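You operate a simulated robot arm through the tools that you are given. There is no shell and no other tool.

You are at the controls of a simulated robot arm. One attempt, no reset.

## Task
Swap the yellow powder jar in the carousel for the jar on the orange mat.
Fine: same bay; the old jar goes on the yellow mat; turn the carousel's two jars under the cover. Set down upright: what you pick out, jar.
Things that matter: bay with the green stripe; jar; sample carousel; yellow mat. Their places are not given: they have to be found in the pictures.

It is judged by the outcome, as a careful person would: the job done as asked, and still so three seconds after it is handed in. It fails if anything else is knocked over, pushed out of place, dropped, spilled or broken. A push-on lid holds only when it is set on centred and level and pressed home; a screw cap is set on level and turned clockwise until tight.

## Robot
A 7-joint arm with a two-finger parallel gripper, fixed in place. Base frame: the origin is on the floor under the middle of its stand, x ahead of it, y to its left, z up; the work surface is at about z = 85. Readings come in cm, rad, newtons and seconds.
It reaches about 147.9 cm from its shoulder. Its first joint turns from -2.897 to 2.897 rad. Payload 4.4 kg.
The TCP is the grasp point between the finger pads, 2.3 cm short of the fingertips. In the tool frame z runs along the fingers and y along their closing line. The gripper opens to 9.4 cm. The fingers are 3.8 cm wide and 1 cm thick; the gripper's body (5.4 by 9.6 cm) begins 3.9 cm behind the TCP.
Orientation is that of the tool frame in the base frame, as [roll, pitch, yaw] about the fixed x, y, z axes, in that order (R = Rz(yaw) Ry(pitch) Rx(roll)). With the fingers straight down and closing along the base's y, the tool's x points along the base's -x, its y along +y and its z along -z.

## Interface
- The arm moves only by the tool move_arm. Its argument "targets" is a list of rows, each a list of 7 numbers: the turn, a rotation vector about the base's x, y, z in rad, then the shift along the base's x, y, z in m, then the gripper command, from -1 (shut) to 1 (fully open), values between in proportion. In form: [[rx, ry, rz, x, y, z, jaw], ...]. A call has 1 to 20 rows; each row is the pose to reach, as a shift and turn from the pose commanded when the call began. A row lasts 0.2 s, in which the tool goes at most 5 cm and 0.15 rad; a call with a longer step from one row to the next is refused whole, and so is a gripper value outside its range. A pose out of reach is approached as far as the arm can. The call stops where the force on the tool passes 40 N (or 10 N more than at its start, if that is more) or the arm is blocked; 0.2 s more then pass. The fingers move at their own pace (about 7.2 cm/s each) and stop on an object; they squeeze with about 29 N. The grip force told is the motor's: it shows also when the fingers shut on nothing. Time passes only in rows, and 0.2 s behind the last, so rows that repeat a pose let the fingers close. It gives the time, the measured TCP pose, the force on the tool (base axes), the opening and the grip force at its end, in the units of the frame above (readings bear some noise), with the torque about the TCP (base axes, N m) and any sound that the robot's microphone picked up, and new pictures: "views" is both (left out), scene, wrist or none.
- Cameras (640 x 400 px; columns grow to the right, rows downward): "scene" is fixed at [4.91, 49.83, 159.69]; the picture's right is [-0.68, -0.74, 0.00], its down [-0.39, 0.36, -0.85] and it looks along [0.62, -0.57, -0.53] (base axes); focal length 347 px, centre (320, 200). "wrist" rides on the gripper at [8.7, 1.6, -7.4] in the tool frame; the picture's right is [-0.18, 0.98, 0.00], its down [-0.58, -0.11, -0.81] and it looks along [-0.79, -0.15, 0.59] (tool axes); focal length 243 px, centre (320, 200).
- point_at(camera, pixels): for up to 12 pixels [column, row] of the newest picture of that camera ("zoom" is the newest enlarged one), the place [x, y, z] in the base frame of the surface seen there, good to about 0.3 cm. It takes no simulated time.
- zoom(camera, box): a new picture of the part [left, top, right, bottom] of that camera's present view, enlarged. It takes no simulated time.
- finish_job(): hands the job in; it is judged then, once.

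Open the gripper and draw the arm clear of the work before you hand the job in, unless the task says otherwise.

The tools are called after "Request:" by a JSON object that holds its "api" and its "payload". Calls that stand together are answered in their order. move_arm: Moves the arm, as the interface text tells. Its arguments: {"type":"object","properties":{"targets":{"type":"array","items":{"type":"array","items":{"type":"number"}}},"views":{"type":"string","enum":["both","scene","wrist","none"]}},"required":["targets"]} The other tools are called the same way: point_at (camera, pixels) gives the place of the surface under pixels of a picture; zoom (camera, box) takes an enlarged picture of a part of a camera's view; finish_job () hands the job in.

At the start:

```text
time: 0.0
tool_pos: [73.88, -31.89, 130.16]
tool_rot: [-3.142, -0.001, 3.14]
force: [-0.3, 0.3, 0.6]
wrist_torque: [0.02, -0.05, -0.02]
opening: 9.39
grip_force: 0.1
```

scene: 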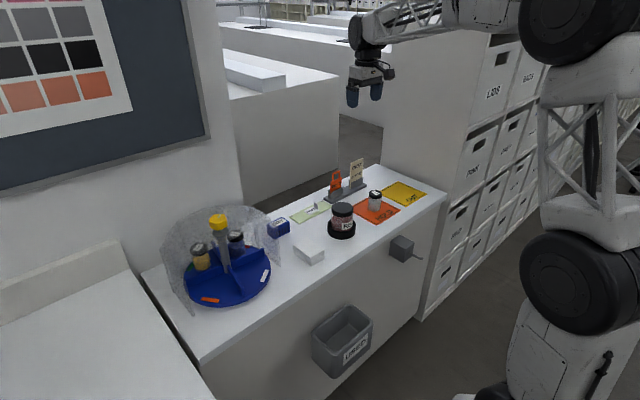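
wrist: 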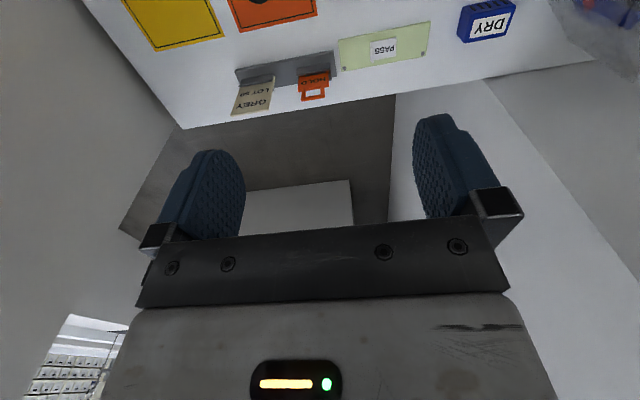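

The scene picture shows a blue carousel with a clear cover around (225,260) and mats at (375,208) and (403,193). I zoom in on both to see details.

Request:
{"api": "zoom", "payload": {"camera": "scene", "box": [150, 190, 310, 320]}}

Request:
{"api": "zoom", "payload": {"camera": "scene", "box": [280, 140, 450, 270]}}

```text
3.08 times, centred on (230, 255) of scene
```

zoom: 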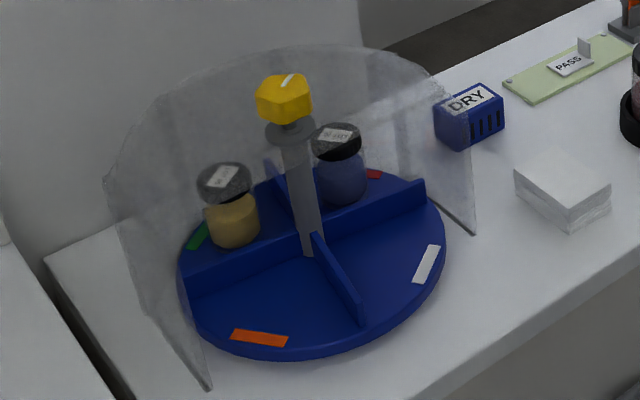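

```text
3.08 times, centred on (365, 205) of scene
```

zoom: 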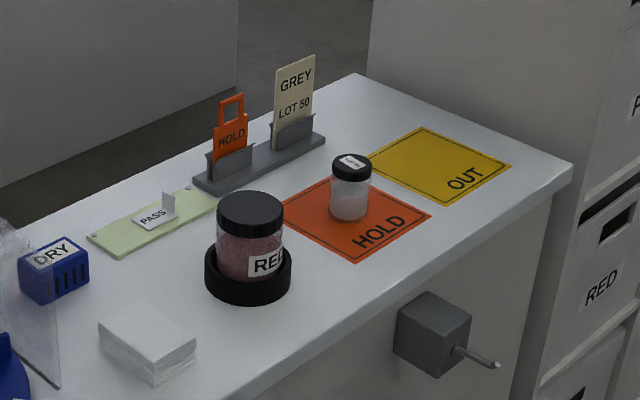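

The shield wraps round the back of the carousel with the knob on the central post. I measure key places: knob, jars, stripes, shield edges.

Request:
{"api": "zoom", "payload": {"camera": "scene", "box": [150, 190, 310, 320]}}

Request:
{"api": "point_at", "payload": {"camera": "zoom", "pixels": [[285, 95], [290, 130], [305, 200], [308, 250], [225, 178], [233, 225], [335, 140], [345, 185], [197, 236], [374, 174], [258, 338], [427, 264]]}}

Request:
{"api": "point_at", "payload": {"camera": "zoom", "pixels": [[210, 388], [107, 190], [200, 100], [340, 47], [432, 90], [474, 232], [300, 60], [150, 250], [250, 120], [450, 165], [400, 120], [150, 150]]}}

```text
3.08 times, centred on (230, 255) of scene
```

zoom: 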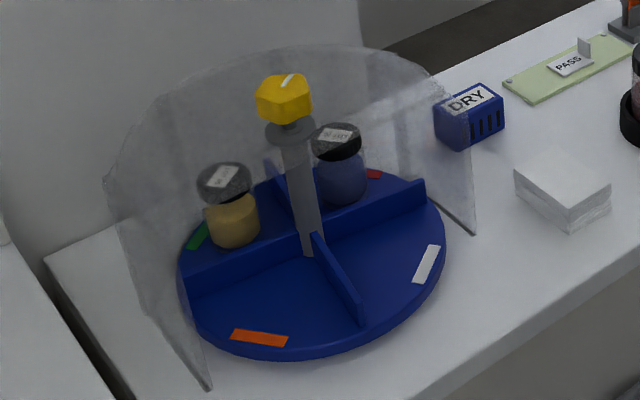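

```text
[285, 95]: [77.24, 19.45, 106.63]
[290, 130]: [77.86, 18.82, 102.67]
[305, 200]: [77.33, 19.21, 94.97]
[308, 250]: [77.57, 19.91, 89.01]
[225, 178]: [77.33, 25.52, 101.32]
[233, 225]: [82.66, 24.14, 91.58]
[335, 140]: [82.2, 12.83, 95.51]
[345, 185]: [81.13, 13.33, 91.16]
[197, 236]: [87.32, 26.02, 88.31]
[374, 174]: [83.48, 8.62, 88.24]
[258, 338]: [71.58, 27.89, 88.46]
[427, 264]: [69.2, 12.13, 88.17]
```

```text
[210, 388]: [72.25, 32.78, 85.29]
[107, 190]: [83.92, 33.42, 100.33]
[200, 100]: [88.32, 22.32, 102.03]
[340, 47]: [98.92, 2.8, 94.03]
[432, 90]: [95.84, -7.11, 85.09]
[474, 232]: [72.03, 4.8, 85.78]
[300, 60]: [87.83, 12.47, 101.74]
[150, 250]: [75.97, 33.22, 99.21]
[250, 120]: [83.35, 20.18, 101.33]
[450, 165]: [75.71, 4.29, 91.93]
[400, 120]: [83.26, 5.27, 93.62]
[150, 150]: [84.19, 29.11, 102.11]
```

The carousel centre is near (77.8, 18.8). The cover has a wall and a roof at about z = 102, covering the half away from the robot, and the knob sticks out at z ≈ 106. I move the gripper in front of the carousel for a wrist view.

Request:
{"api": "move_arm", "payload": {"targets": [[0, 0, 0, -0.0184, 0.0392, -0.0094, 1], [0, 0, 0, -0.0368, 0.0784, -0.0188, 1], [0, 0, 0, -0.0552, 0.1176, -0.0282, 1], [0, 0, 0, -0.0736, 0.1568, -0.0376, 1], [0, 0, 0, -0.092, 0.196, -0.047, 1], [0, 0, 0, -0.1104, 0.2352, -0.0564, 1], [0, 0, 0, -0.1288, 0.2744, -0.0658, 1], [0, 0, 0, -0.1472, 0.3136, -0.0752, 1], [0, 0, 0, -0.1656, 0.3528, -0.0846, 1], [0, 0, 0, -0.184, 0.392, -0.094, 1], [0, 0, 0, -0.2024, 0.4312, -0.1034, 1], [0, 0, 0, -0.2208, 0.4704, -0.1128, 1], [0, 0, 0, -0.239, 0.509, -0.122, 1], [0, 0, 0, -0.239, 0.509, -0.122, 1]], "views": "both"}}

```text
time: 3.0
tool_pos: [49.73, 19.27, 117.91]
tool_rot: [-3.142, 0.0, 3.138]
force: [-0.5, -1.4, 0.6]
wrist_torque: [-0.01, -0.01, -0.03]
opening: 9.39
grip_force: 0.1
```

scene: 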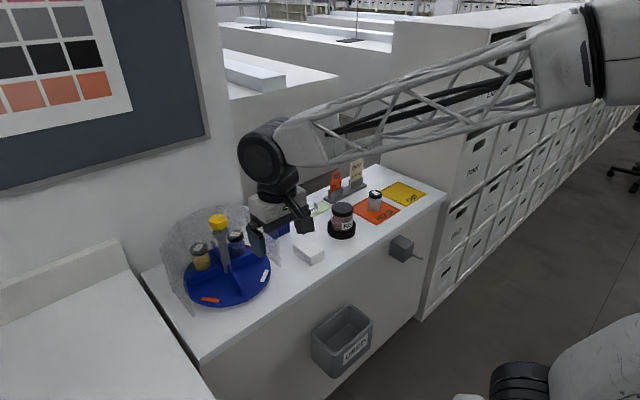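
wrist: 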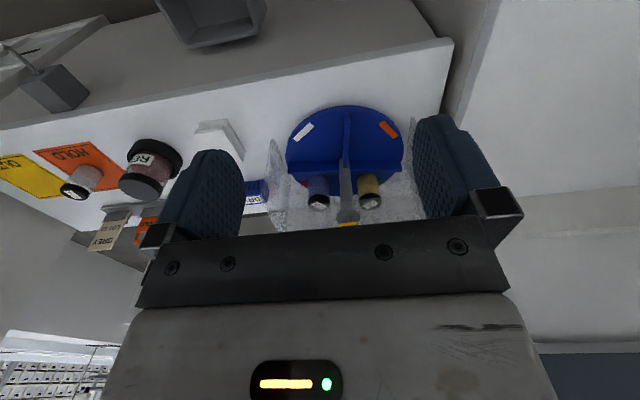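

The wrist view (upside down) shows the carousel at (345,165). I zoom there to see the roof edge, the knob and the jars.

Request:
{"api": "zoom", "payload": {"camera": "wrist", "box": [250, 90, 440, 240]}}

Request:
{"api": "zoom", "payload": {"camera": "scene", "box": [170, 190, 290, 290]}}

```text
2.67 times, centred on (345, 165) of wrist
```

zoom: 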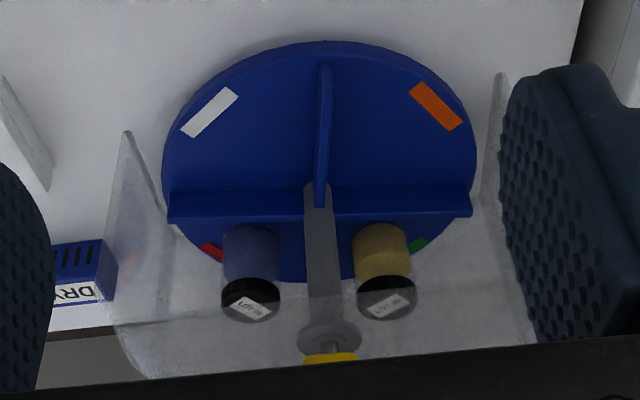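

```text
4.00 times, centred on (230, 240) of scene
```

zoom: 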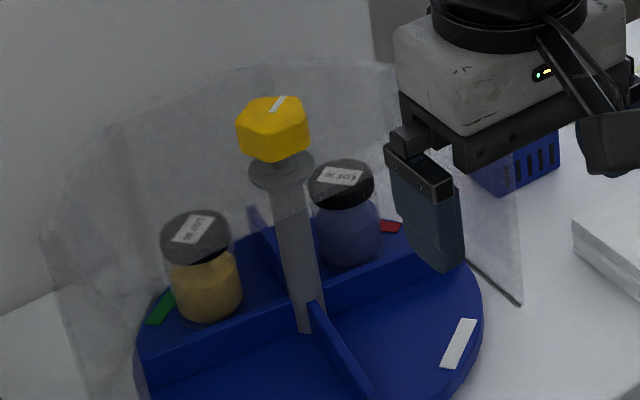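

Both jars sit in the rear bays and the dividers line up with x and y. I measure the stripes, post, knob, jars and cover from the wrist zoom.

Request:
{"api": "zoom", "payload": {"camera": "wrist", "box": [250, 90, 440, 240]}}

Request:
{"api": "point_at", "payload": {"camera": "zoom", "pixels": [[208, 112], [435, 106], [212, 252], [416, 246], [325, 130], [318, 230], [325, 357], [382, 250], [385, 305], [248, 255], [250, 308], [330, 340]]}}

Request:
{"api": "point_at", "payload": {"camera": "zoom", "pixels": [[160, 285], [200, 290], [290, 290], [350, 290], [440, 290], [480, 290], [140, 350], [480, 320], [127, 150], [500, 90], [170, 205], [470, 205]]}}

```text
2.67 times, centred on (345, 165) of wrist
```

zoom: 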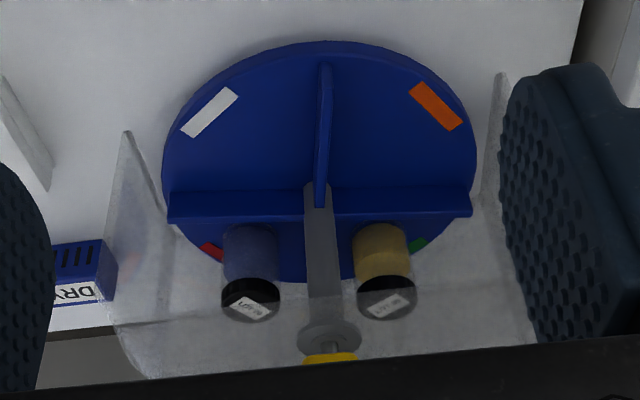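

```text
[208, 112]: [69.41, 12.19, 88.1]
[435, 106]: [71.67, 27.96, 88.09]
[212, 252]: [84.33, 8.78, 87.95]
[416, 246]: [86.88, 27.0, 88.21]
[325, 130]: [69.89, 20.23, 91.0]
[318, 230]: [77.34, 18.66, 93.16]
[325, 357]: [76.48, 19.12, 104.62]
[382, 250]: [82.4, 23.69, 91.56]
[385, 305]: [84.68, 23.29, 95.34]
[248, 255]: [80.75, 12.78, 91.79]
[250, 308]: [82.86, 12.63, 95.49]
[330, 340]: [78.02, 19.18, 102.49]
```

```text
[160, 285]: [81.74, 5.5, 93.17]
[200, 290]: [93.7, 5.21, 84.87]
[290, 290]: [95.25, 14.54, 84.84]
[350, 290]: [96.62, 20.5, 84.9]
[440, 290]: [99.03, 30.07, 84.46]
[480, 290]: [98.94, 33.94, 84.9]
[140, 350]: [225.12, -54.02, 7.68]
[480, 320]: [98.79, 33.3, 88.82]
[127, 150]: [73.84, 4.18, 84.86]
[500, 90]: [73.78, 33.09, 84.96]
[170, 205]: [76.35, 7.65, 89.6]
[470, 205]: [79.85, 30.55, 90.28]
```

The carousel is turned about −8° from square and its centre is about (78.1, 19.0). I now zoom tightly on the knob and the roof edge.

Request:
{"api": "zoom", "payload": {"camera": "scene", "box": [200, 205, 240, 230]}}

Request:
{"api": "point_at", "payload": {"camera": "zoom", "pixels": [[320, 200], [300, 150], [340, 150], [320, 120], [280, 250], [250, 200], [380, 200], [360, 250]]}}

```text
16.00 times, centred on (220, 218) of scene
```

zoom: 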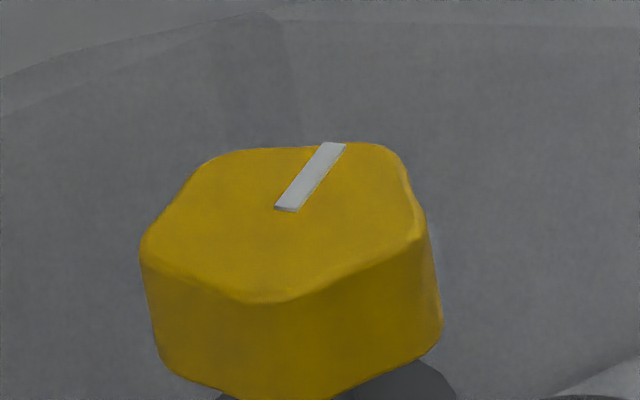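

```text
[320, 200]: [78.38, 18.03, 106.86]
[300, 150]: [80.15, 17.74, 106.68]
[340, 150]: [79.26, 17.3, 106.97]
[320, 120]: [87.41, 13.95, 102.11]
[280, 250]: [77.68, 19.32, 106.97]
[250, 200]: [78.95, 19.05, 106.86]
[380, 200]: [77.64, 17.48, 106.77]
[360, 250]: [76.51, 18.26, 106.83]
```

The knob top is at z ≈ 106.8, with corners near (145,245), (208,160), (383,148), (422,235) and (250,298). I measure these corners and the white mark's ends.

Request:
{"api": "point_at", "payload": {"camera": "zoom", "pixels": [[148, 243], [210, 163], [383, 153], [418, 235], [250, 296], [290, 207], [335, 148], [330, 270], [175, 200], [300, 350], [405, 185], [200, 270]]}}

```text
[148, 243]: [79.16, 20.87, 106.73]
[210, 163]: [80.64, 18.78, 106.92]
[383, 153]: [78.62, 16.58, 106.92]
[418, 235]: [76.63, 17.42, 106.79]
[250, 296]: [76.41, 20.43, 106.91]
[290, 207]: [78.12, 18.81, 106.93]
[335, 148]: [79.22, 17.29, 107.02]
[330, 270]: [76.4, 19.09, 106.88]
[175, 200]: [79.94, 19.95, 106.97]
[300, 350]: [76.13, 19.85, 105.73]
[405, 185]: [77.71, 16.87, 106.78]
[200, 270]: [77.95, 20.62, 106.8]
```

The knob is a rounded pentagon (vertices at about −3°, 69°, 141°, 213°, 285°), with top at z = 106.9 and radius about 2.3. I move above it at z ≈ 113 to look through the wrist camera before gripping.

Request:
{"api": "move_arm", "payload": {"targets": [[0, 0, 0, 0.045, 0, 0, 1], [0, 0, 0, 0.09, 0, 0, 1], [0, 0, 0, 0.135, 0, 0, 1], [0, 0, 0, 0.18, 0, 0, 1], [0, 0, 0, 0.225, 0, 0, 1], [0, 0, 0, 0.27, 0, -0.01, 1], [0, 0, 0, 0.281, 0, -0.04, 1], [0, 0, 0, 0.281, 0, -0.05, 1], [0, 0, 0, 0.281, 0, -0.05, 1], [0, 0, 0, 0.281, 0, -0.05, 1]], "views": "both"}}

```text
time: 5.2
tool_pos: [78.11, 18.99, 112.84]
tool_rot: [-3.14, 0.001, 3.14]
force: [0.4, -0.2, 0.5]
wrist_torque: [0.0, 0.0, -0.01]
opening: 9.37
grip_force: 0.1
```

scene: 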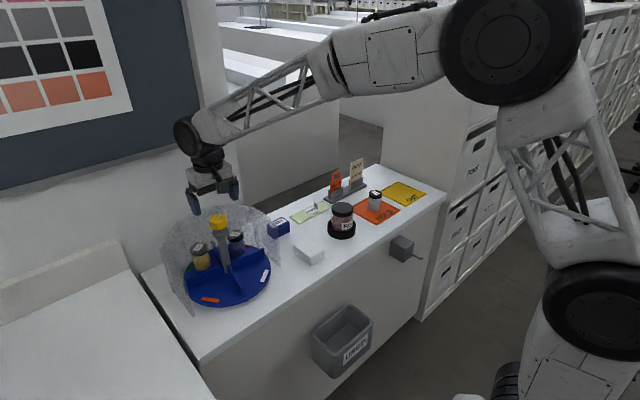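
wrist: 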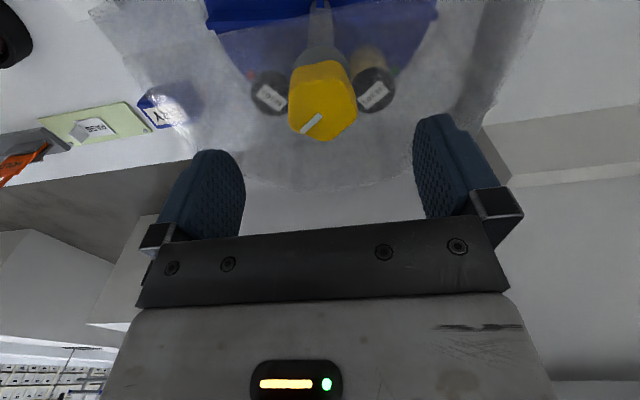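

The knob is at (322,100) in the wrist view, below the TCP as expected. I zoom on it and measure its corners from this nearer viewpoint.

Request:
{"api": "zoom", "payload": {"camera": "wrist", "box": [260, 40, 388, 160]}}

```text
3.33 times, centred on (324, 100) of wrist
```

zoom: 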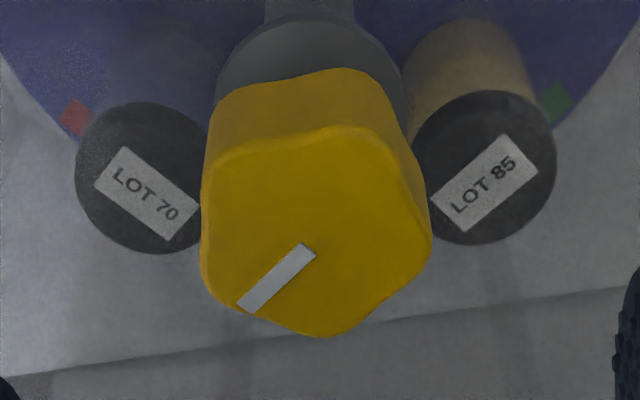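

A clear five-lobed knob, with lobes near (362,135), (215,158), (208,290), (325,332) and (428,245) of the zoom. I measure them.

Request:
{"api": "point_at", "payload": {"camera": "zoom", "pixels": [[366, 138], [222, 158], [210, 280], [325, 328], [424, 245], [308, 250], [248, 306], [290, 145], [206, 215], [400, 190], [380, 300], [265, 315]]}}

```text
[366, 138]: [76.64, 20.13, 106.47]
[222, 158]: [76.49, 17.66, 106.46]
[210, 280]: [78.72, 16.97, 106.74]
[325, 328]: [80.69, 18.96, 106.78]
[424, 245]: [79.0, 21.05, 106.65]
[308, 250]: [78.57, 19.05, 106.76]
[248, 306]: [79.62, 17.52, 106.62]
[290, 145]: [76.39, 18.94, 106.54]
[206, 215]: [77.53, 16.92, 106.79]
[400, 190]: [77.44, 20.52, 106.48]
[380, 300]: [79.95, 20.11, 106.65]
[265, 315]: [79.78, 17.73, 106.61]
```

The knob's axis is at about (78.25, 18.95), with faces at 35°, 107°, 179°, 251° and 323°. I turn the gripper −19° so it closes on face 251° and vertex 71°, and lower round the knob.

Request:
{"api": "move_arm", "payload": {"targets": [[0, 0, -0.12, 0.001, 0.001, 0, 1], [0, 0, -0.24, 0.002, 0.0015, 0, 1], [0, 0, -0.332, 0.002, 0.0015, 0, 1], [0, 0, -0.332, 0.002, 0.0015, -0.02, 1], [0, 0, -0.332, 0.002, 0.0015, -0.04, 1], [0, 0, -0.332, 0.002, 0.0015, -0.055, 1], [0, 0, -0.332, 0.002, 0.0015, -0.068, 1], [0, 0, -0.332, 0.002, 0.0015, -0.068, 1]], "views": "both"}}

```text
time: 7.0
tool_pos: [78.36, 19.01, 106.35]
tool_rot: [3.141, 0.001, 2.808]
force: [0.7, -0.1, -0.1]
wrist_torque: [-0.02, 0.01, -0.03]
opening: 9.4
grip_force: 0.0
```

scene: 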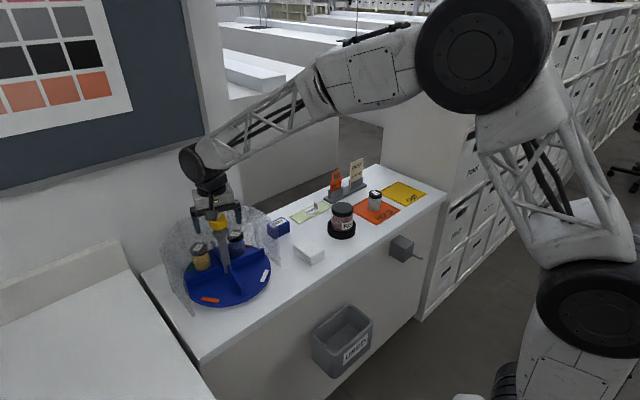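
wrist: 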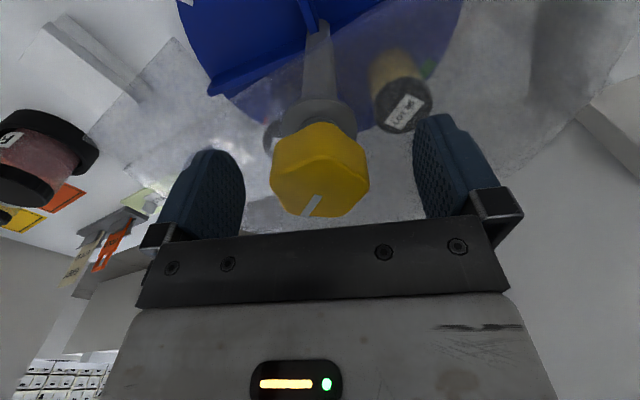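

The knob at (320,170) sits centred between the fingers, with the fingertips above the roof. I close the gripper on it and lower a hair.

Request:
{"api": "move_arm", "payload": {"targets": [[0, 0, 0, 0, 0, -0.001, 0.3], [0, 0, 0, 0, 0, -0.001, -0.2], [0, 0, 0, 0, 0, -0.001, -1], [0, 0, 0, 0, 0, -0.001, -1], [0, 0, 0, 0, 0, -0.001, -1]], "views": "wrist"}}

Request:
{"api": "zoom", "payload": {"camera": "scene", "box": [150, 170, 310, 300]}}

```text
time: 8.2
tool_pos: [78.33, 19.07, 105.9]
tool_rot: [-3.141, 0.0, 2.808]
force: [-16.8, -34.3, 3.8]
wrist_torque: [-0.13, 0.09, -0.03]
opening: 4.77
grip_force: 44.9
```

wrist: 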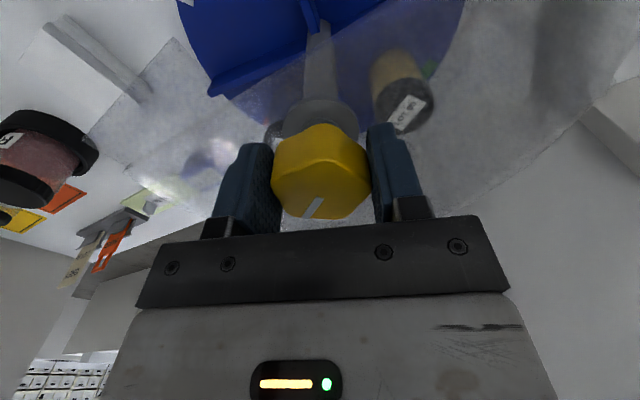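

```text
3.08 times, centred on (230, 235) of scene
```

zoom: 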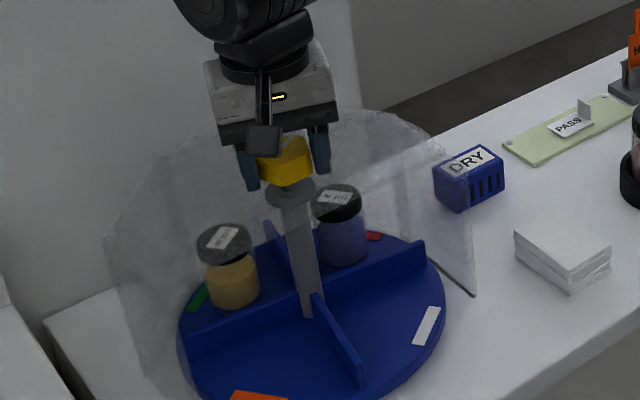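

Force −38 N along the 251° direction shows the face-side finger touched first, so the gripper sits too far toward 71°. I shift it slightly toward 251° to centre it.

Request:
{"api": "move_arm", "payload": {"targets": [[0, 0, 0, -0.0004, -0.001, 0, -1], [0, 0, 0, -0.0007, -0.002, 0, -1], [0, 0, 0, -0.0007, -0.002, 0, -1]], "views": "none"}}

```text
time: 9.0
tool_pos: [78.19, 18.9, 106.14]
tool_rot: [3.14, 0.001, 2.808]
force: [33.4, 0.3, -6.5]
wrist_torque: [-0.21, -0.64, 0.02]
opening: 4.75
grip_force: 44.7
```

The opening stays at 4.75, so the knob is held on both sides. The force is now +33 N in x, so I hold still once to see the settled reading.

Request:
{"api": "move_arm", "payload": {"targets": [[0, 0, 0, 0, 0, 0, -1], [0, 0, 0, 0, 0, 0, -1]], "views": "none"}}

```text
time: 9.5
tool_pos: [78.46, 18.99, 106.08]
tool_rot: [3.14, 0.003, 2.81]
force: [8.9, 6.2, -4.9]
wrist_torque: [-0.45, -0.36, 0.03]
opening: 4.75
grip_force: 44.7
stopped in row 2: the force on the tool passed its limit at 45 N (the readings are from after the stop); the commanded pose is now the measured one
```

The force spiked to 45 N while holding and then dropped to about 11 N. The command is now reset to the measured pose. I hold again to see whether it is calm.

Request:
{"api": "move_arm", "payload": {"targets": [[0, 0, 0, 0, 0, 0, -1], [0, 0, 0, 0, 0, 0, -1], [0, 0, 0, 0, 0, 0, -1]], "views": "wrist"}}

```text
time: 10.3
tool_pos: [78.13, 19.02, 106.07]
tool_rot: [3.139, 0.001, 2.809]
force: [18.9, 9.9, -9.9]
wrist_torque: [-0.55, -0.85, 0.05]
opening: 4.77
grip_force: 44.5
```

wrist: 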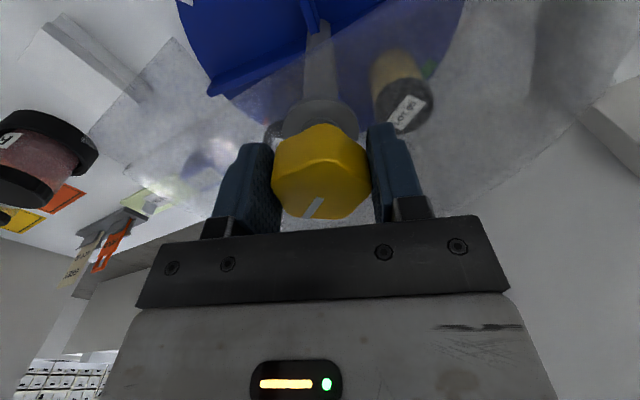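

The grip holds at 4.77 with a steady force of (19, 10, −10) N. I nudge +1 mm in x, +0.5 mm in y and −0.5 mm in z to relieve it.

Request:
{"api": "move_arm", "payload": {"targets": [[0, 0, 0, 0.001, 0.0005, -0.0005, -1], [0, 0, 0, 0.001, 0.0005, -0.0005, -1], [0, 0, 0, 0.001, 0.0005, -0.0005, -1]], "views": "none"}}

```text
time: 11.1
tool_pos: [78.32, 19.09, 106.04]
tool_rot: [3.141, 0.001, 2.809]
force: [-25.8, -15.6, 16.1]
wrist_torque: [-0.46, 1.27, -0.02]
opening: 4.79
grip_force: 45.3
```

A 1 mm nudge changes the force by about 45 N, so the hold is stiff. I set the balanced position and turn the knob 0.4 rad counterclockwise in small steps, arcing the TCP to follow the knob's axis about 0.27 cm away.

Request:
{"api": "move_arm", "payload": {"targets": [[0, 0, 0, -0.0006, -0.0003, 0.0003, -1], [0, 0, 0.1, -0.00086, -0.00022, 0.0003, -1], [0, 0, 0.2, -0.00112, -0.00018, 0.0003, -1], [0, 0, 0.3, -0.0014, -0.00015, 0.0003, -1], [0, 0, 0.4, -0.00166, -0.00016, 0.0003, -1], [0, 0, 0.4, -0.00166, -0.00016, 0.0003, -1]], "views": "both"}}

```text
time: 12.5
tool_pos: [78.2, 19.05, 106.03]
tool_rot: [3.142, 0.002, -3.073]
force: [16.1, -40.2, -6.2]
wrist_torque: [-0.43, -1.08, -0.05]
opening: 4.77
grip_force: 45.1
```

scene: 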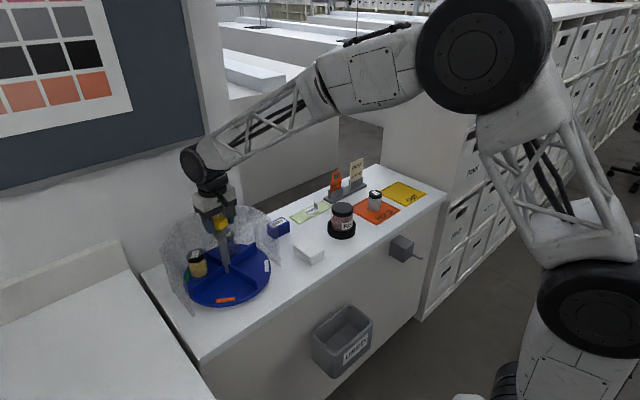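
wrist: 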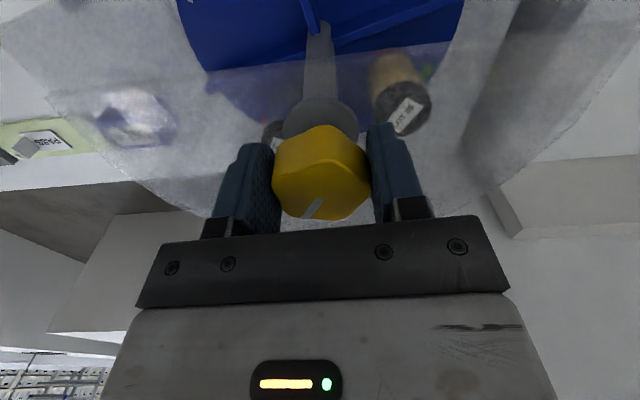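

The carousel turned with the knob: the yellow jar is now at (197,262) in the scene. The residual force (16, −40) N tells me the axis offset, so I correct it and turn another 0.4 rad.

Request:
{"api": "move_arm", "payload": {"targets": [[0, 0, 0, 0.00036, -0.00089, -0.0001, -1], [0, 0, 0.1, 0.00024, -0.00112, -0.0001, -1], [0, 0, 0.2, 0.00014, -0.00135, -0.0001, -1], [0, 0, 0.3, 6e-05, -0.0016, -0.0001, -1], [0, 0, 0.4, 1e-05, -0.00185, -0.0001, -1], [0, 0, 0.4, 1e-05, -0.00185, -0.0001, -1]], "views": "scene"}}

```text
time: 13.9
tool_pos: [78.21, 18.83, 106.07]
tool_rot: [3.14, 0.004, -2.673]
force: [26.4, -19.6, -7.6]
wrist_torque: [0.03, -0.9, -0.04]
opening: 4.72
grip_force: 45.0
```

scene: 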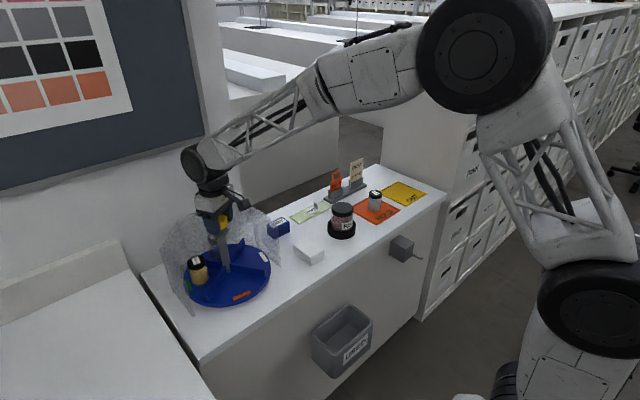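

0.8 rad turned so far, with force (26, −20) N. I apply the refined offset and continue another 0.4 rad.

Request:
{"api": "move_arm", "payload": {"targets": [[0, 0, 0, 0.00058, -0.00044, -0.00015, -1], [0, 0, 0.1, 0.00064, -0.00073, -0.00015, -1], [0, 0, 0.2, 0.00073, -0.00101, -0.00015, -1], [0, 0, 0.3, 0.00085, -0.00129, -0.00015, -1], [0, 0, 0.4, 0.001, -0.00155, -0.00015, -1], [0, 0, 0.4, 0.001, -0.00155, -0.00015, -1]], "views": "scene"}}

```text
time: 15.3
tool_pos: [78.29, 18.64, 106.02]
tool_rot: [3.141, 0.004, -2.274]
force: [-13.4, 12.8, 9.0]
wrist_torque: [0.55, -0.31, 0.14]
opening: 4.72
grip_force: 44.9
```

scene: 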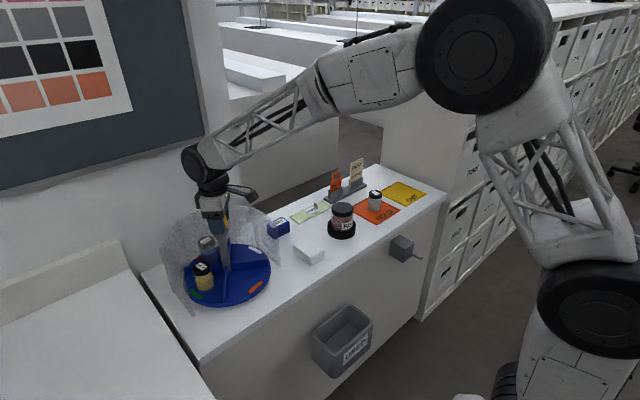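

1.2 rad turned and the force is small. I continue another 0.4 rad with the updated axis offset.

Request:
{"api": "move_arm", "payload": {"targets": [[0, 0, 0, -0.0003, 0.00028, 0.0002, -1], [0, 0, 0.1, -0.00017, 6e-05, 0.0002, -1], [0, 0, 0.2, -3e-05, -0.00014, 0.0002, -1], [0, 0, 0.3, 0.00014, -0.00032, 0.0002, -1], [0, 0, 0.4, 0.00033, -0.00049, 0.0002, -1], [0, 0, 0.4, 0.00033, -0.00049, 0.0002, -1]], "views": "scene"}}

```text
time: 16.7
tool_pos: [78.47, 18.56, 106.13]
tool_rot: [-3.141, 0.001, -1.872]
force: [22.7, 10.7, -8.8]
wrist_torque: [-0.34, -0.52, -0.06]
opening: 4.71
grip_force: 44.9
```

scene: 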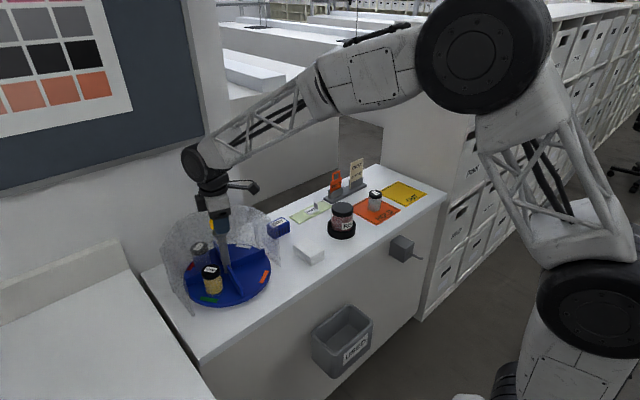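

1.6 rad turned; the yellow jar is at (212,278), coming out to the open front. I continue another 0.4 rad.

Request:
{"api": "move_arm", "payload": {"targets": [[0, 0, 0, 0.0005, 0.00024, -0.0002, -1], [0, 0, 0.1, 0.00076, 0.00014, -0.0002, -1], [0, 0, 0.2, 0.00102, 6e-05, -0.0002, -1], [0, 0, 0.3, 0.00129, 0, -0.0002, -1], [0, 0, 0.4, 0.00156, -2e-05, -0.0002, -1], [0, 0, 0.4, 0.00156, -2e-05, -0.0002, -1]], "views": "scene"}}

```text
time: 18.0
tool_pos: [78.55, 18.58, 106.13]
tool_rot: [-3.141, 0.001, -1.477]
force: [10.0, -1.3, -4.8]
wrist_torque: [-0.07, -0.56, -0.01]
opening: 4.72
grip_force: 44.6
stopped in row 6: the force on the tool passed its limit at 41 N (the readings are from after the stop); the commanded pose is now the measured one
```

scene: 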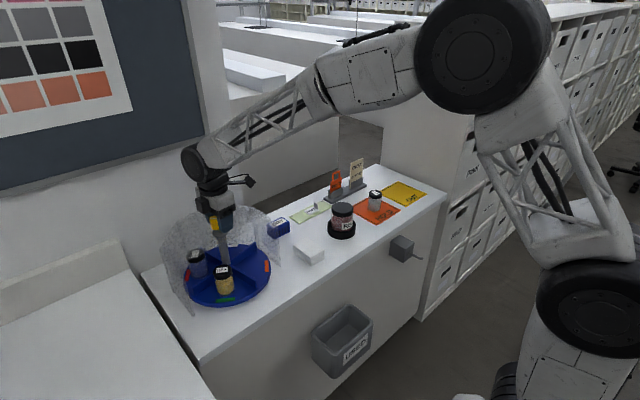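

2.0 rad turned; the jar is at (224,277), roughly 150° on the carousel. I turn about 0.45 rad more to bring it to the middle of the open front.

Request:
{"api": "move_arm", "payload": {"targets": [[0, 0, 0, 0.0002, 0, -0.0001, -1], [0, 0, 0.1, 0.0005, 0, -0.0001, -1], [0, 0, 0.2, 0.00077, 3e-05, -0.0001, -1], [0, 0, 0.3, 0.00104, 9e-05, -0.0001, -1], [0, 0, 0.4, 0.0013, 0.00017, -0.0001, -1], [0, 0, 0.45, 0.00143, 0.0002, -0.0001, -1], [0, 0, 0.45, 0.00143, 0.0002, -0.0001, -1]], "views": "scene"}}

```text
time: 19.6
tool_pos: [78.66, 18.77, 105.91]
tool_rot: [3.141, 0.003, -1.026]
force: [18.3, 23.8, -14.5]
wrist_torque: [0.66, -0.05, -0.05]
opening: 4.75
grip_force: 45.3
```

scene: 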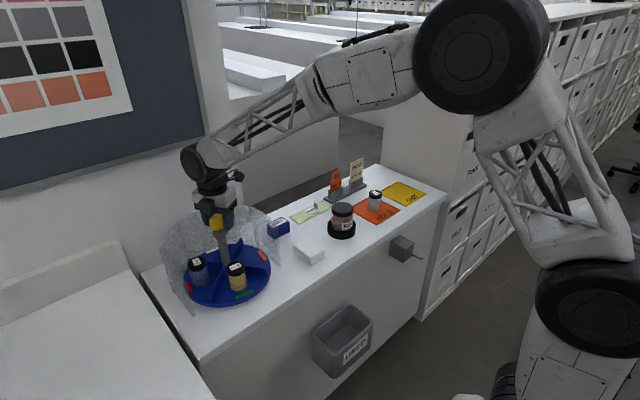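

2.45 rad turned; the yellow jar is at (237,276), directly at the open front. I relieve the side force, open the gripper and rise off the knob.

Request:
{"api": "move_arm", "payload": {"targets": [[0, 0, 0, 0.0004, 0.0005, -0.0003, -1], [0, 0, 0, 0.0004, 0.0005, -0.0003, 0.3], [0, 0, 0, 0.0004, 0.0005, -0.0003, 1], [0, 0, 0, 0.0004, 0.0005, -0.0003, 1], [0, 0, 0, 0.0004, 0.0005, -0.0003, 1], [0, 0, 0, 0.0004, 0.0005, 0.02, 1], [0, 0, 0, 0.0004, 0.0005, 0.05, 1], [0, 0, 0, 0.0004, 0.0005, 0.09, 1], [0, 0, 0, 0.0004, 0.0005, 0.09, 1]], "views": "both"}}

Request:
{"api": "zoom", "payload": {"camera": "scene", "box": [150, 190, 310, 320]}}

```text
time: 21.6
tool_pos: [78.87, 18.66, 115.14]
tool_rot: [3.141, 0.001, -1.026]
force: [0.5, 0.9, -0.1]
wrist_torque: [-0.02, 0.01, -0.03]
opening: 9.4
grip_force: 0.0
```

scene: 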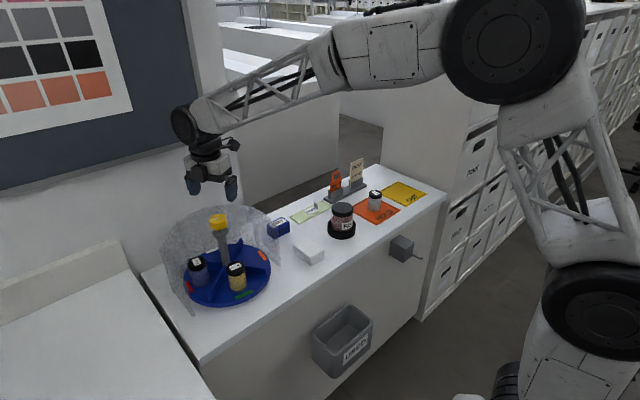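
wrist: 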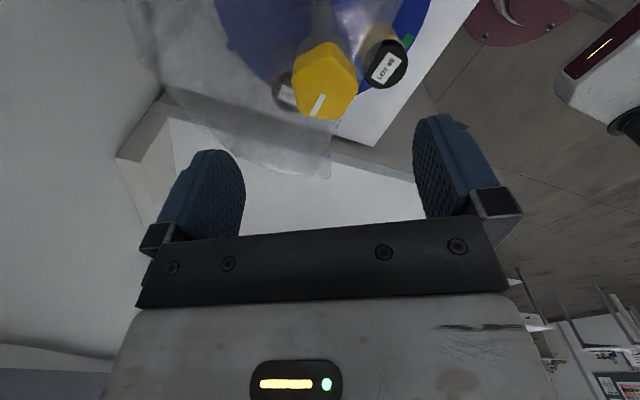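

```text
3.08 times, centred on (230, 255) of scene
```

zoom: 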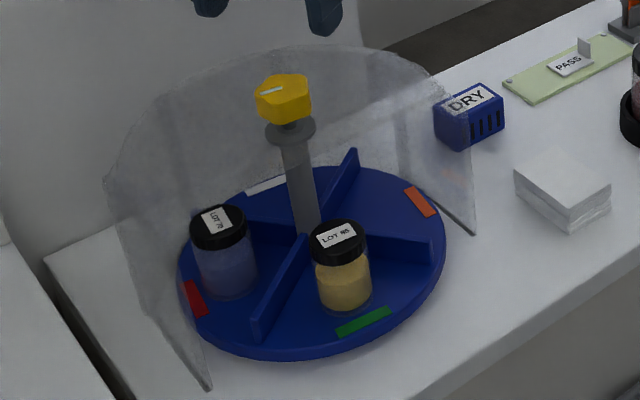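

The yellow-powder jar now stands in the open at zoom (343,265) with the green stripe beside it. I measure the jar, the dividers and the roof.

Request:
{"api": "point_at", "payload": {"camera": "zoom", "pixels": [[340, 236], [320, 238], [365, 235], [341, 222], [342, 258], [343, 300], [318, 285], [369, 280], [363, 321], [300, 262], [380, 245], [305, 240]]}}

Request:
{"api": "zoom", "payload": {"camera": "scene", "box": [210, 240, 270, 300]}}

```text
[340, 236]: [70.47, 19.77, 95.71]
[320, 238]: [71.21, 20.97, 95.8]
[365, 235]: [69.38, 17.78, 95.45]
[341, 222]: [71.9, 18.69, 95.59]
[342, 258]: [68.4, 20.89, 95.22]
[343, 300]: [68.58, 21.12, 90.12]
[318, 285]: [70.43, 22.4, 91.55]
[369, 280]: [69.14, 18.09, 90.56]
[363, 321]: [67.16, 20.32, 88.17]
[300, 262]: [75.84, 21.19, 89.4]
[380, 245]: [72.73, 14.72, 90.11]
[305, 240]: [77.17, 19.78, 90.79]
```

```text
6.67 times, centred on (240, 270) of scene
```

zoom: 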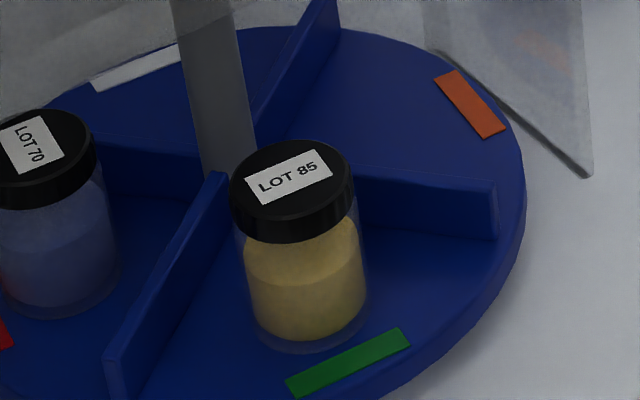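

I measure the lid's rim from this closer zoom to get the jar's centre and size.

Request:
{"api": "point_at", "payload": {"camera": "zoom", "pixels": [[292, 144], [235, 195], [350, 172], [298, 216], [292, 182], [250, 160], [335, 205], [300, 235], [305, 290], [300, 345], [260, 270], [355, 270]]}}

```text
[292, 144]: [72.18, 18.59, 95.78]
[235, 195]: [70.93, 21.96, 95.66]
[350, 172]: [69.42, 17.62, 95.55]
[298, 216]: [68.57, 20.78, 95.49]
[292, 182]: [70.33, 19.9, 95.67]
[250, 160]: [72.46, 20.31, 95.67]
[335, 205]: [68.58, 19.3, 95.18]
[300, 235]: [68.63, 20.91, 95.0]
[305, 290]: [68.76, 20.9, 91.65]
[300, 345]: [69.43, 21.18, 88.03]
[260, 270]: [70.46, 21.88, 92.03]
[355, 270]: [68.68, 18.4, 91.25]
```

Lid centre is about (70.3, 19.7), lid top z = 95.65, diameter about 4.8. I move back off the knob at height while turning the gripper back to its default yaw, so it closes along y.

Request:
{"api": "move_arm", "payload": {"targets": [[0, 0, -0.141, -0.0057, 0.0006, 0, 1], [0, 0, -0.282, -0.0114, 0.0013, 0, 1], [0, 0, -0.423, -0.0171, 0.0019, 0, 1], [0, 0, -0.564, -0.0228, 0.0025, 0, 1], [0, 0, -0.705, -0.0286, 0.0031, 0, 1], [0, 0, -0.846, -0.0343, 0.0038, 0, 1], [0, 0, -0.987, -0.04, 0.0044, 0, 1], [0, 0, -1.128, -0.0457, 0.005, 0, 1], [0, 0, -1.269, -0.0514, 0.0056, 0, 1], [0, 0, -1.41, -0.0571, 0.0063, 0, 1], [0, 0, -1.551, -0.0628, 0.0069, 0, 1], [0, 0, -1.692, -0.0685, 0.0075, 0, 1], [0, 0, -1.833, -0.0743, 0.0081, 0, 1], [0, 0, -1.974, -0.08, 0.0088, 0, 1], [0, 0, -2.115, -0.0857, 0.0094, 0, 1], [0, 0, -2.115, -0.0857, 0.0094, -0.03, 1], [0, 0, -2.115, -0.0857, 0.0094, -0.06, 1], [0, 0, -2.115, -0.0857, 0.0094, -0.06, 1]], "views": "both"}}

```text
time: 25.4
tool_pos: [70.08, 19.8, 109.03]
tool_rot: [-3.142, 0.001, 3.142]
force: [0.0, -0.8, -0.1]
wrist_torque: [0.01, -0.03, -0.01]
opening: 9.39
grip_force: 0.0
```

scene: 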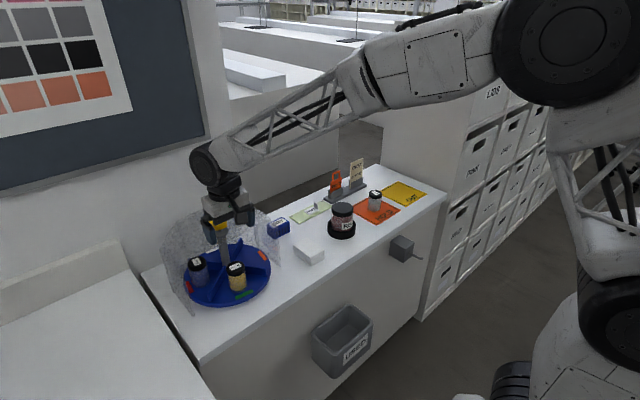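
wrist: 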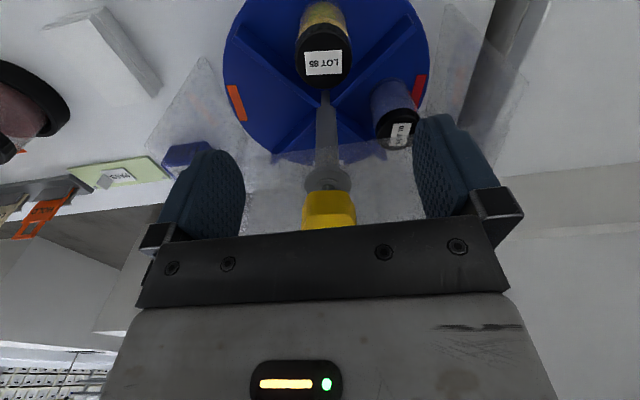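

The lid is at (323,60) in the wrist view and a hazy roof edge shows at about row 155. I zoom to measure both.

Request:
{"api": "zoom", "payload": {"camera": "wrist", "box": [220, 0, 440, 200]}}

Request:
{"api": "point_at", "payload": {"camera": "zoom", "pixels": [[300, 180], [225, 180], [380, 180], [302, 130], [302, 225], [170, 450], [250, 460], [420, 440], [200, 480], [450, 480], [310, 540], [500, 380]]}}

```text
2.00 times, centred on (330, 100) of wrist
```

zoom: 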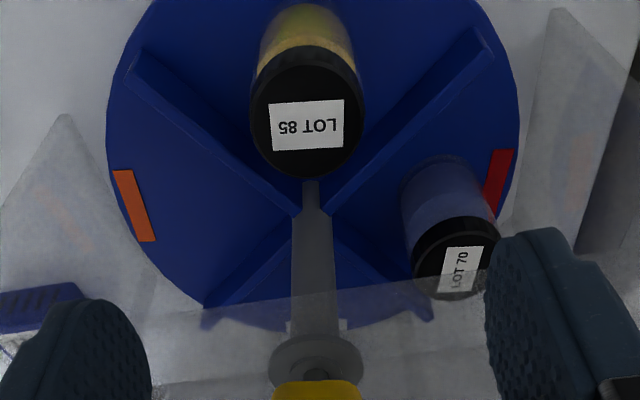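

```text
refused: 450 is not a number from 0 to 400
```

The roof's front edge runs from about (200,308) to (490,272) in this zoom. I measure it and the lid.

Request:
{"api": "point_at", "payload": {"camera": "zoom", "pixels": [[307, 125], [255, 120], [359, 115], [306, 172], [307, 80], [260, 308], [260, 320], [450, 290], [420, 300], [380, 320], [230, 330], [310, 360]]}}

```text
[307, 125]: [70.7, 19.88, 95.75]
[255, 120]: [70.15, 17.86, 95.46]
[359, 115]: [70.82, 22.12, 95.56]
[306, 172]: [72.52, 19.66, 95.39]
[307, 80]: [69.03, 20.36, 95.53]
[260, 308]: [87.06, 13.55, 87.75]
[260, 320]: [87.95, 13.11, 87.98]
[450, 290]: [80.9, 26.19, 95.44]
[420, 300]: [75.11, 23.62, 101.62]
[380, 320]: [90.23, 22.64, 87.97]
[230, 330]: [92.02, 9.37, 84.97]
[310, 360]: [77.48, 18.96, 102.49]
```

The roof edge is near x ≈ 75 at z ≈ 101.6 and the lid centre is about (70.45, 19.85). I check the hand and wrist size in the scene view for clearance to the knob and the roof when lowered.

Request:
{"api": "zoom", "payload": {"camera": "scene", "box": [170, 130, 290, 250]}}

Request:
{"api": "point_at", "payload": {"camera": "zoom", "pixels": [[240, 210], [290, 200], [220, 195], [345, 190], [260, 160], [330, 140], [240, 100], [350, 110], [290, 60], [200, 60], [250, 235], [220, 230]]}}

```text
3.33 times, centred on (230, 190) of scene
```

zoom: 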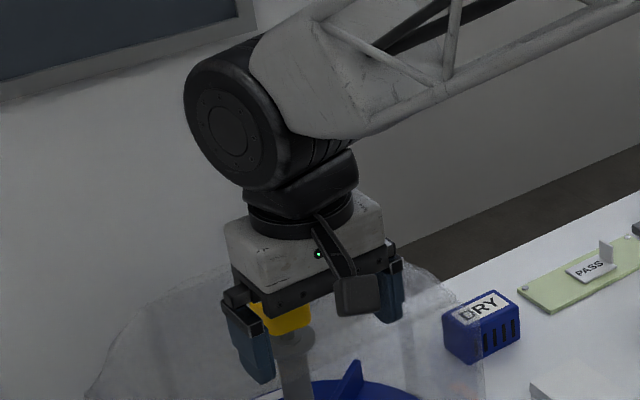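

```text
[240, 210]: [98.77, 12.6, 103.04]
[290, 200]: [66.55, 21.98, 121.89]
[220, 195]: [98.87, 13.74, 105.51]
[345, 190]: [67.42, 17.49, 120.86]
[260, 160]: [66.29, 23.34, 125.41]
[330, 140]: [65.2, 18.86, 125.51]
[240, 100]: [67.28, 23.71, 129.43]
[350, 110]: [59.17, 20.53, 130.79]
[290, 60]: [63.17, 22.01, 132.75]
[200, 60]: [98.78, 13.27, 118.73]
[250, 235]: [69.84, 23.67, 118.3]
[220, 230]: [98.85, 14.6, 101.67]
```

The flange is about 4.2 cm in radius, 11–13 cm above the TCP, which would pass near the roof edge and the knob. I tilt the hand 0.17 rad back toward the robot about the jaw line for clearance, set the opening to 6.8 cm, centre over the jar and go down to z ≈ 99.

Request:
{"api": "move_arm", "payload": {"targets": [[0, -0.09, 0, 0.002, 0.0003, 0, 0.447], [0, -0.17, 0, 0.0038, 0.0005, 0, 0.447], [0, -0.17, 0, 0.0038, 0.0005, -0.02, 0.447], [0, -0.17, 0, 0.0038, 0.0005, -0.045, 0.447], [0, -0.17, 0, 0.0038, 0.0005, -0.07, 0.447], [0, -0.17, 0, 0.0038, 0.0005, -0.09, 0.447], [0, -0.17, 0, 0.0038, 0.0005, -0.09, 0.447], [0, -0.17, 0, 0.0038, 0.0005, -0.09, 0.447]], "views": "both"}}

Request:
{"api": "zoom", "payload": {"camera": "scene", "box": [170, 170, 290, 310]}}

```text
time: 27.2
tool_pos: [70.38, 19.89, 100.02]
tool_rot: [3.141, 0.173, -3.141]
force: [0.8, -1.0, 0.5]
wrist_torque: [-0.01, 0.0, 0.01]
opening: 6.81
grip_force: 0.2
```

scene: 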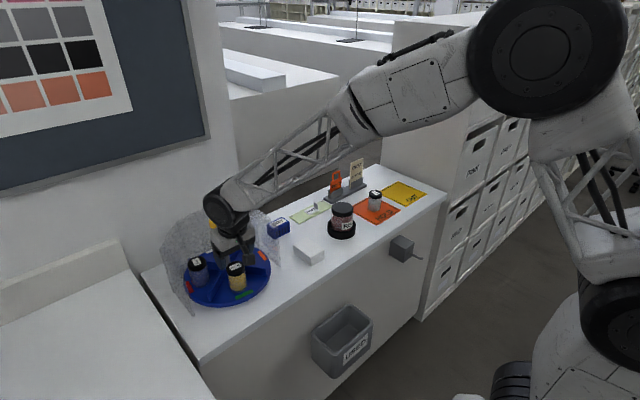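
wrist: 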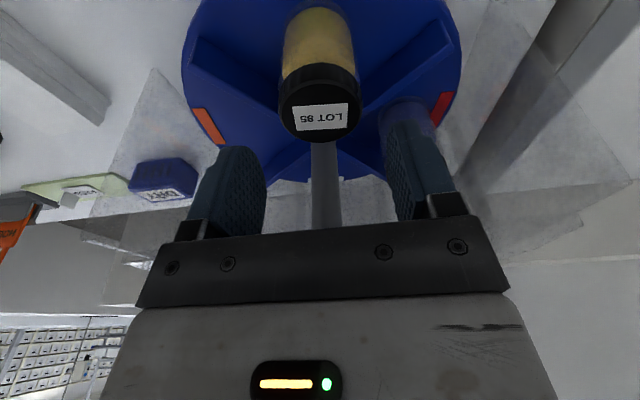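

```text
2.86 times, centred on (230, 240) of scene
```

zoom: 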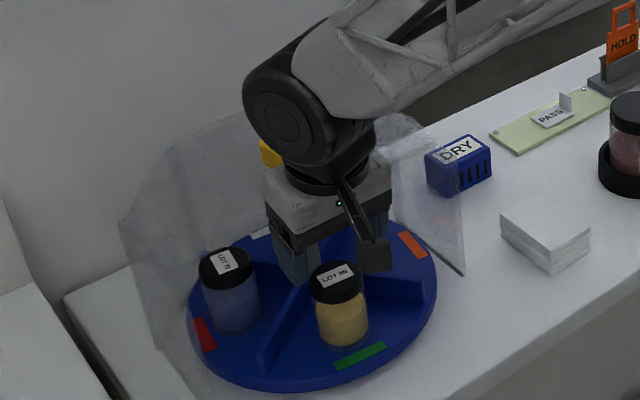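

The jar is centred between the fingers (lid at (319,105), finger midline near 322) and the wrist clears the knob. I lower slowly to z ≈ 92.5.

Request:
{"api": "move_arm", "payload": {"targets": [[0, 0, 0, 0, 0, -0.015, 0.447], [0, 0, 0, 0, 0, -0.03, 0.447], [0, 0, 0, 0, 0, -0.045, 0.447], [0, 0, 0, 0, 0, -0.06, 0.447], [0, 0, 0, 0, 0, -0.07, 0.447], [0, 0, 0, 0, 0, -0.0755, 0.447], [0, 0, 0, 0, 0, -0.0755, 0.447]], "views": "both"}}

Request:
{"api": "zoom", "payload": {"camera": "scene", "box": [170, 170, 290, 310]}}

```text
time: 28.8
tool_pos: [70.43, 19.69, 92.44]
tool_rot: [3.142, 0.173, -3.141]
force: [0.4, -0.4, 0.1]
wrist_torque: [0.02, 0.01, -0.03]
opening: 6.81
grip_force: 0.1
```

scene: 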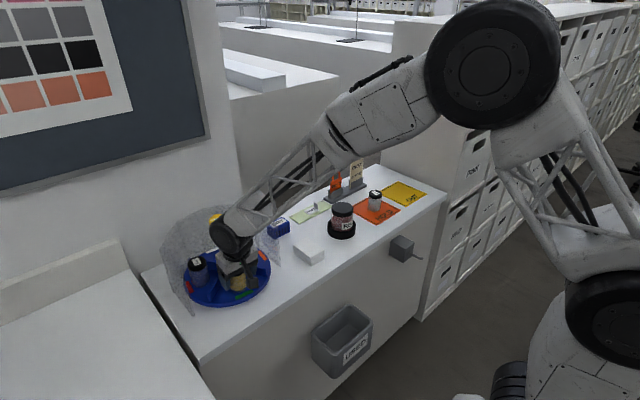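
wrist: 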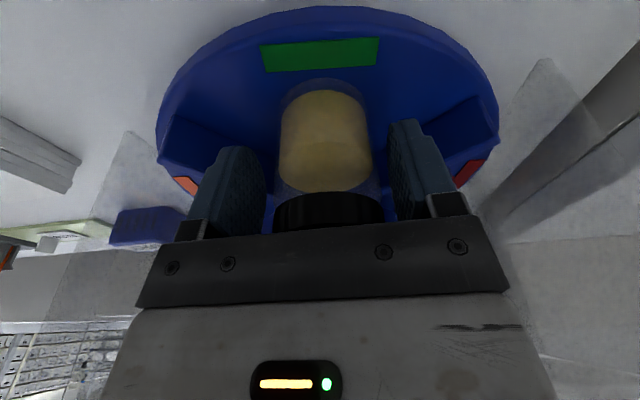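

```text
2.86 times, centred on (230, 240) of scene
```

zoom: 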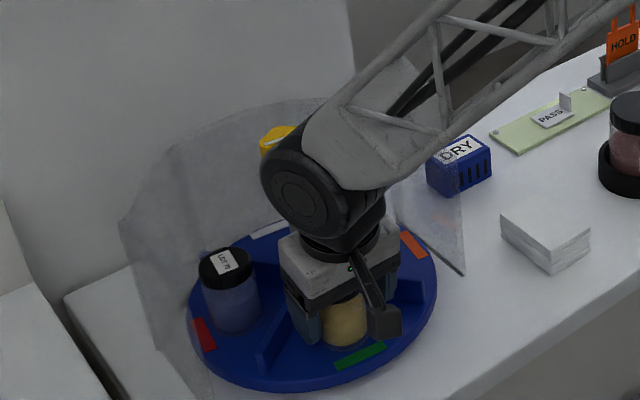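

The jar body is centred between the pads (its middle column 327 equals the finger middle). I close the gripper.

Request:
{"api": "move_arm", "payload": {"targets": [[0, 0, 0, 0, 0, 0, 0.1], [0, 0, 0, 0, 0, 0, -1], [0, 0, 0, 0, 0, 0, -1], [0, 0, 0, 0, 0, 0, -1], [0, 0, 0, 0, 0, 0, -1]], "views": "wrist"}}

```text
time: 30.0
tool_pos: [70.49, 19.69, 92.54]
tool_rot: [3.141, 0.172, 3.14]
force: [0.8, 0.1, 0.1]
wrist_torque: [0.04, 0.01, -0.03]
opening: 4.86
grip_force: 29.1
```

wrist: 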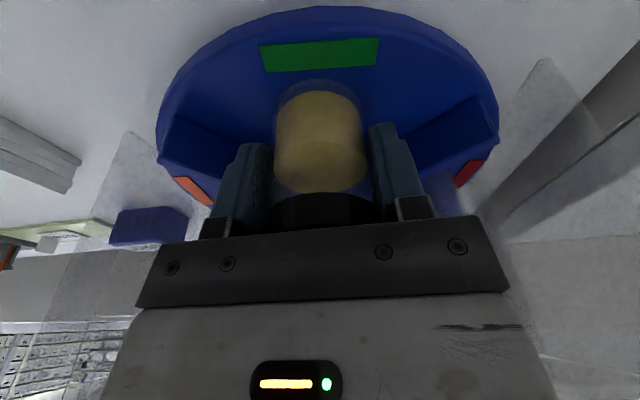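

Held at 4.86 cm with 29 N. I lift slowly straight up 4 cm and check the jar comes along.

Request:
{"api": "move_arm", "payload": {"targets": [[0, 0, 0, 0, 0, 0.005, -1], [0, 0, 0, 0, 0, 0.012, -1], [0, 0, 0, 0, 0, 0.022, -1], [0, 0, 0, -0.002, 0, 0.035, -1], [0, 0, 0, -0.006, 0, 0.05, -1], [0, 0, 0, -0.01, 0, 0.06, -1], [0, 0, 0, -0.01, 0, 0.06, -1]], "views": "both"}}

```text
time: 31.6
tool_pos: [69.39, 19.61, 98.53]
tool_rot: [3.141, 0.171, 3.14]
force: [0.6, 0.2, -0.7]
wrist_torque: [0.0, -0.04, -0.03]
opening: 4.88
grip_force: 28.7
```

scene: 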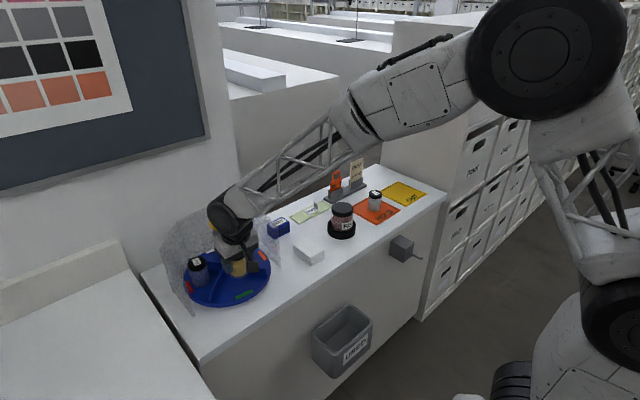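
wrist: 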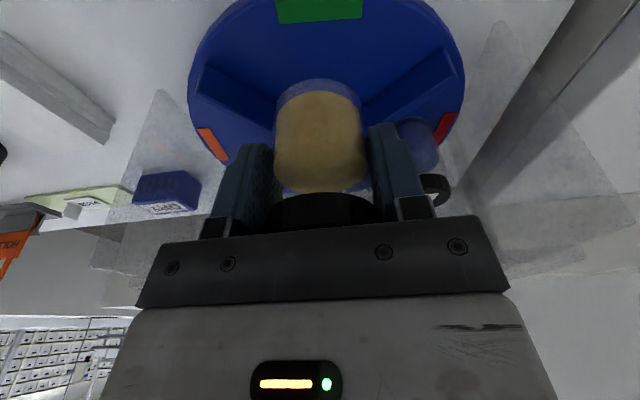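

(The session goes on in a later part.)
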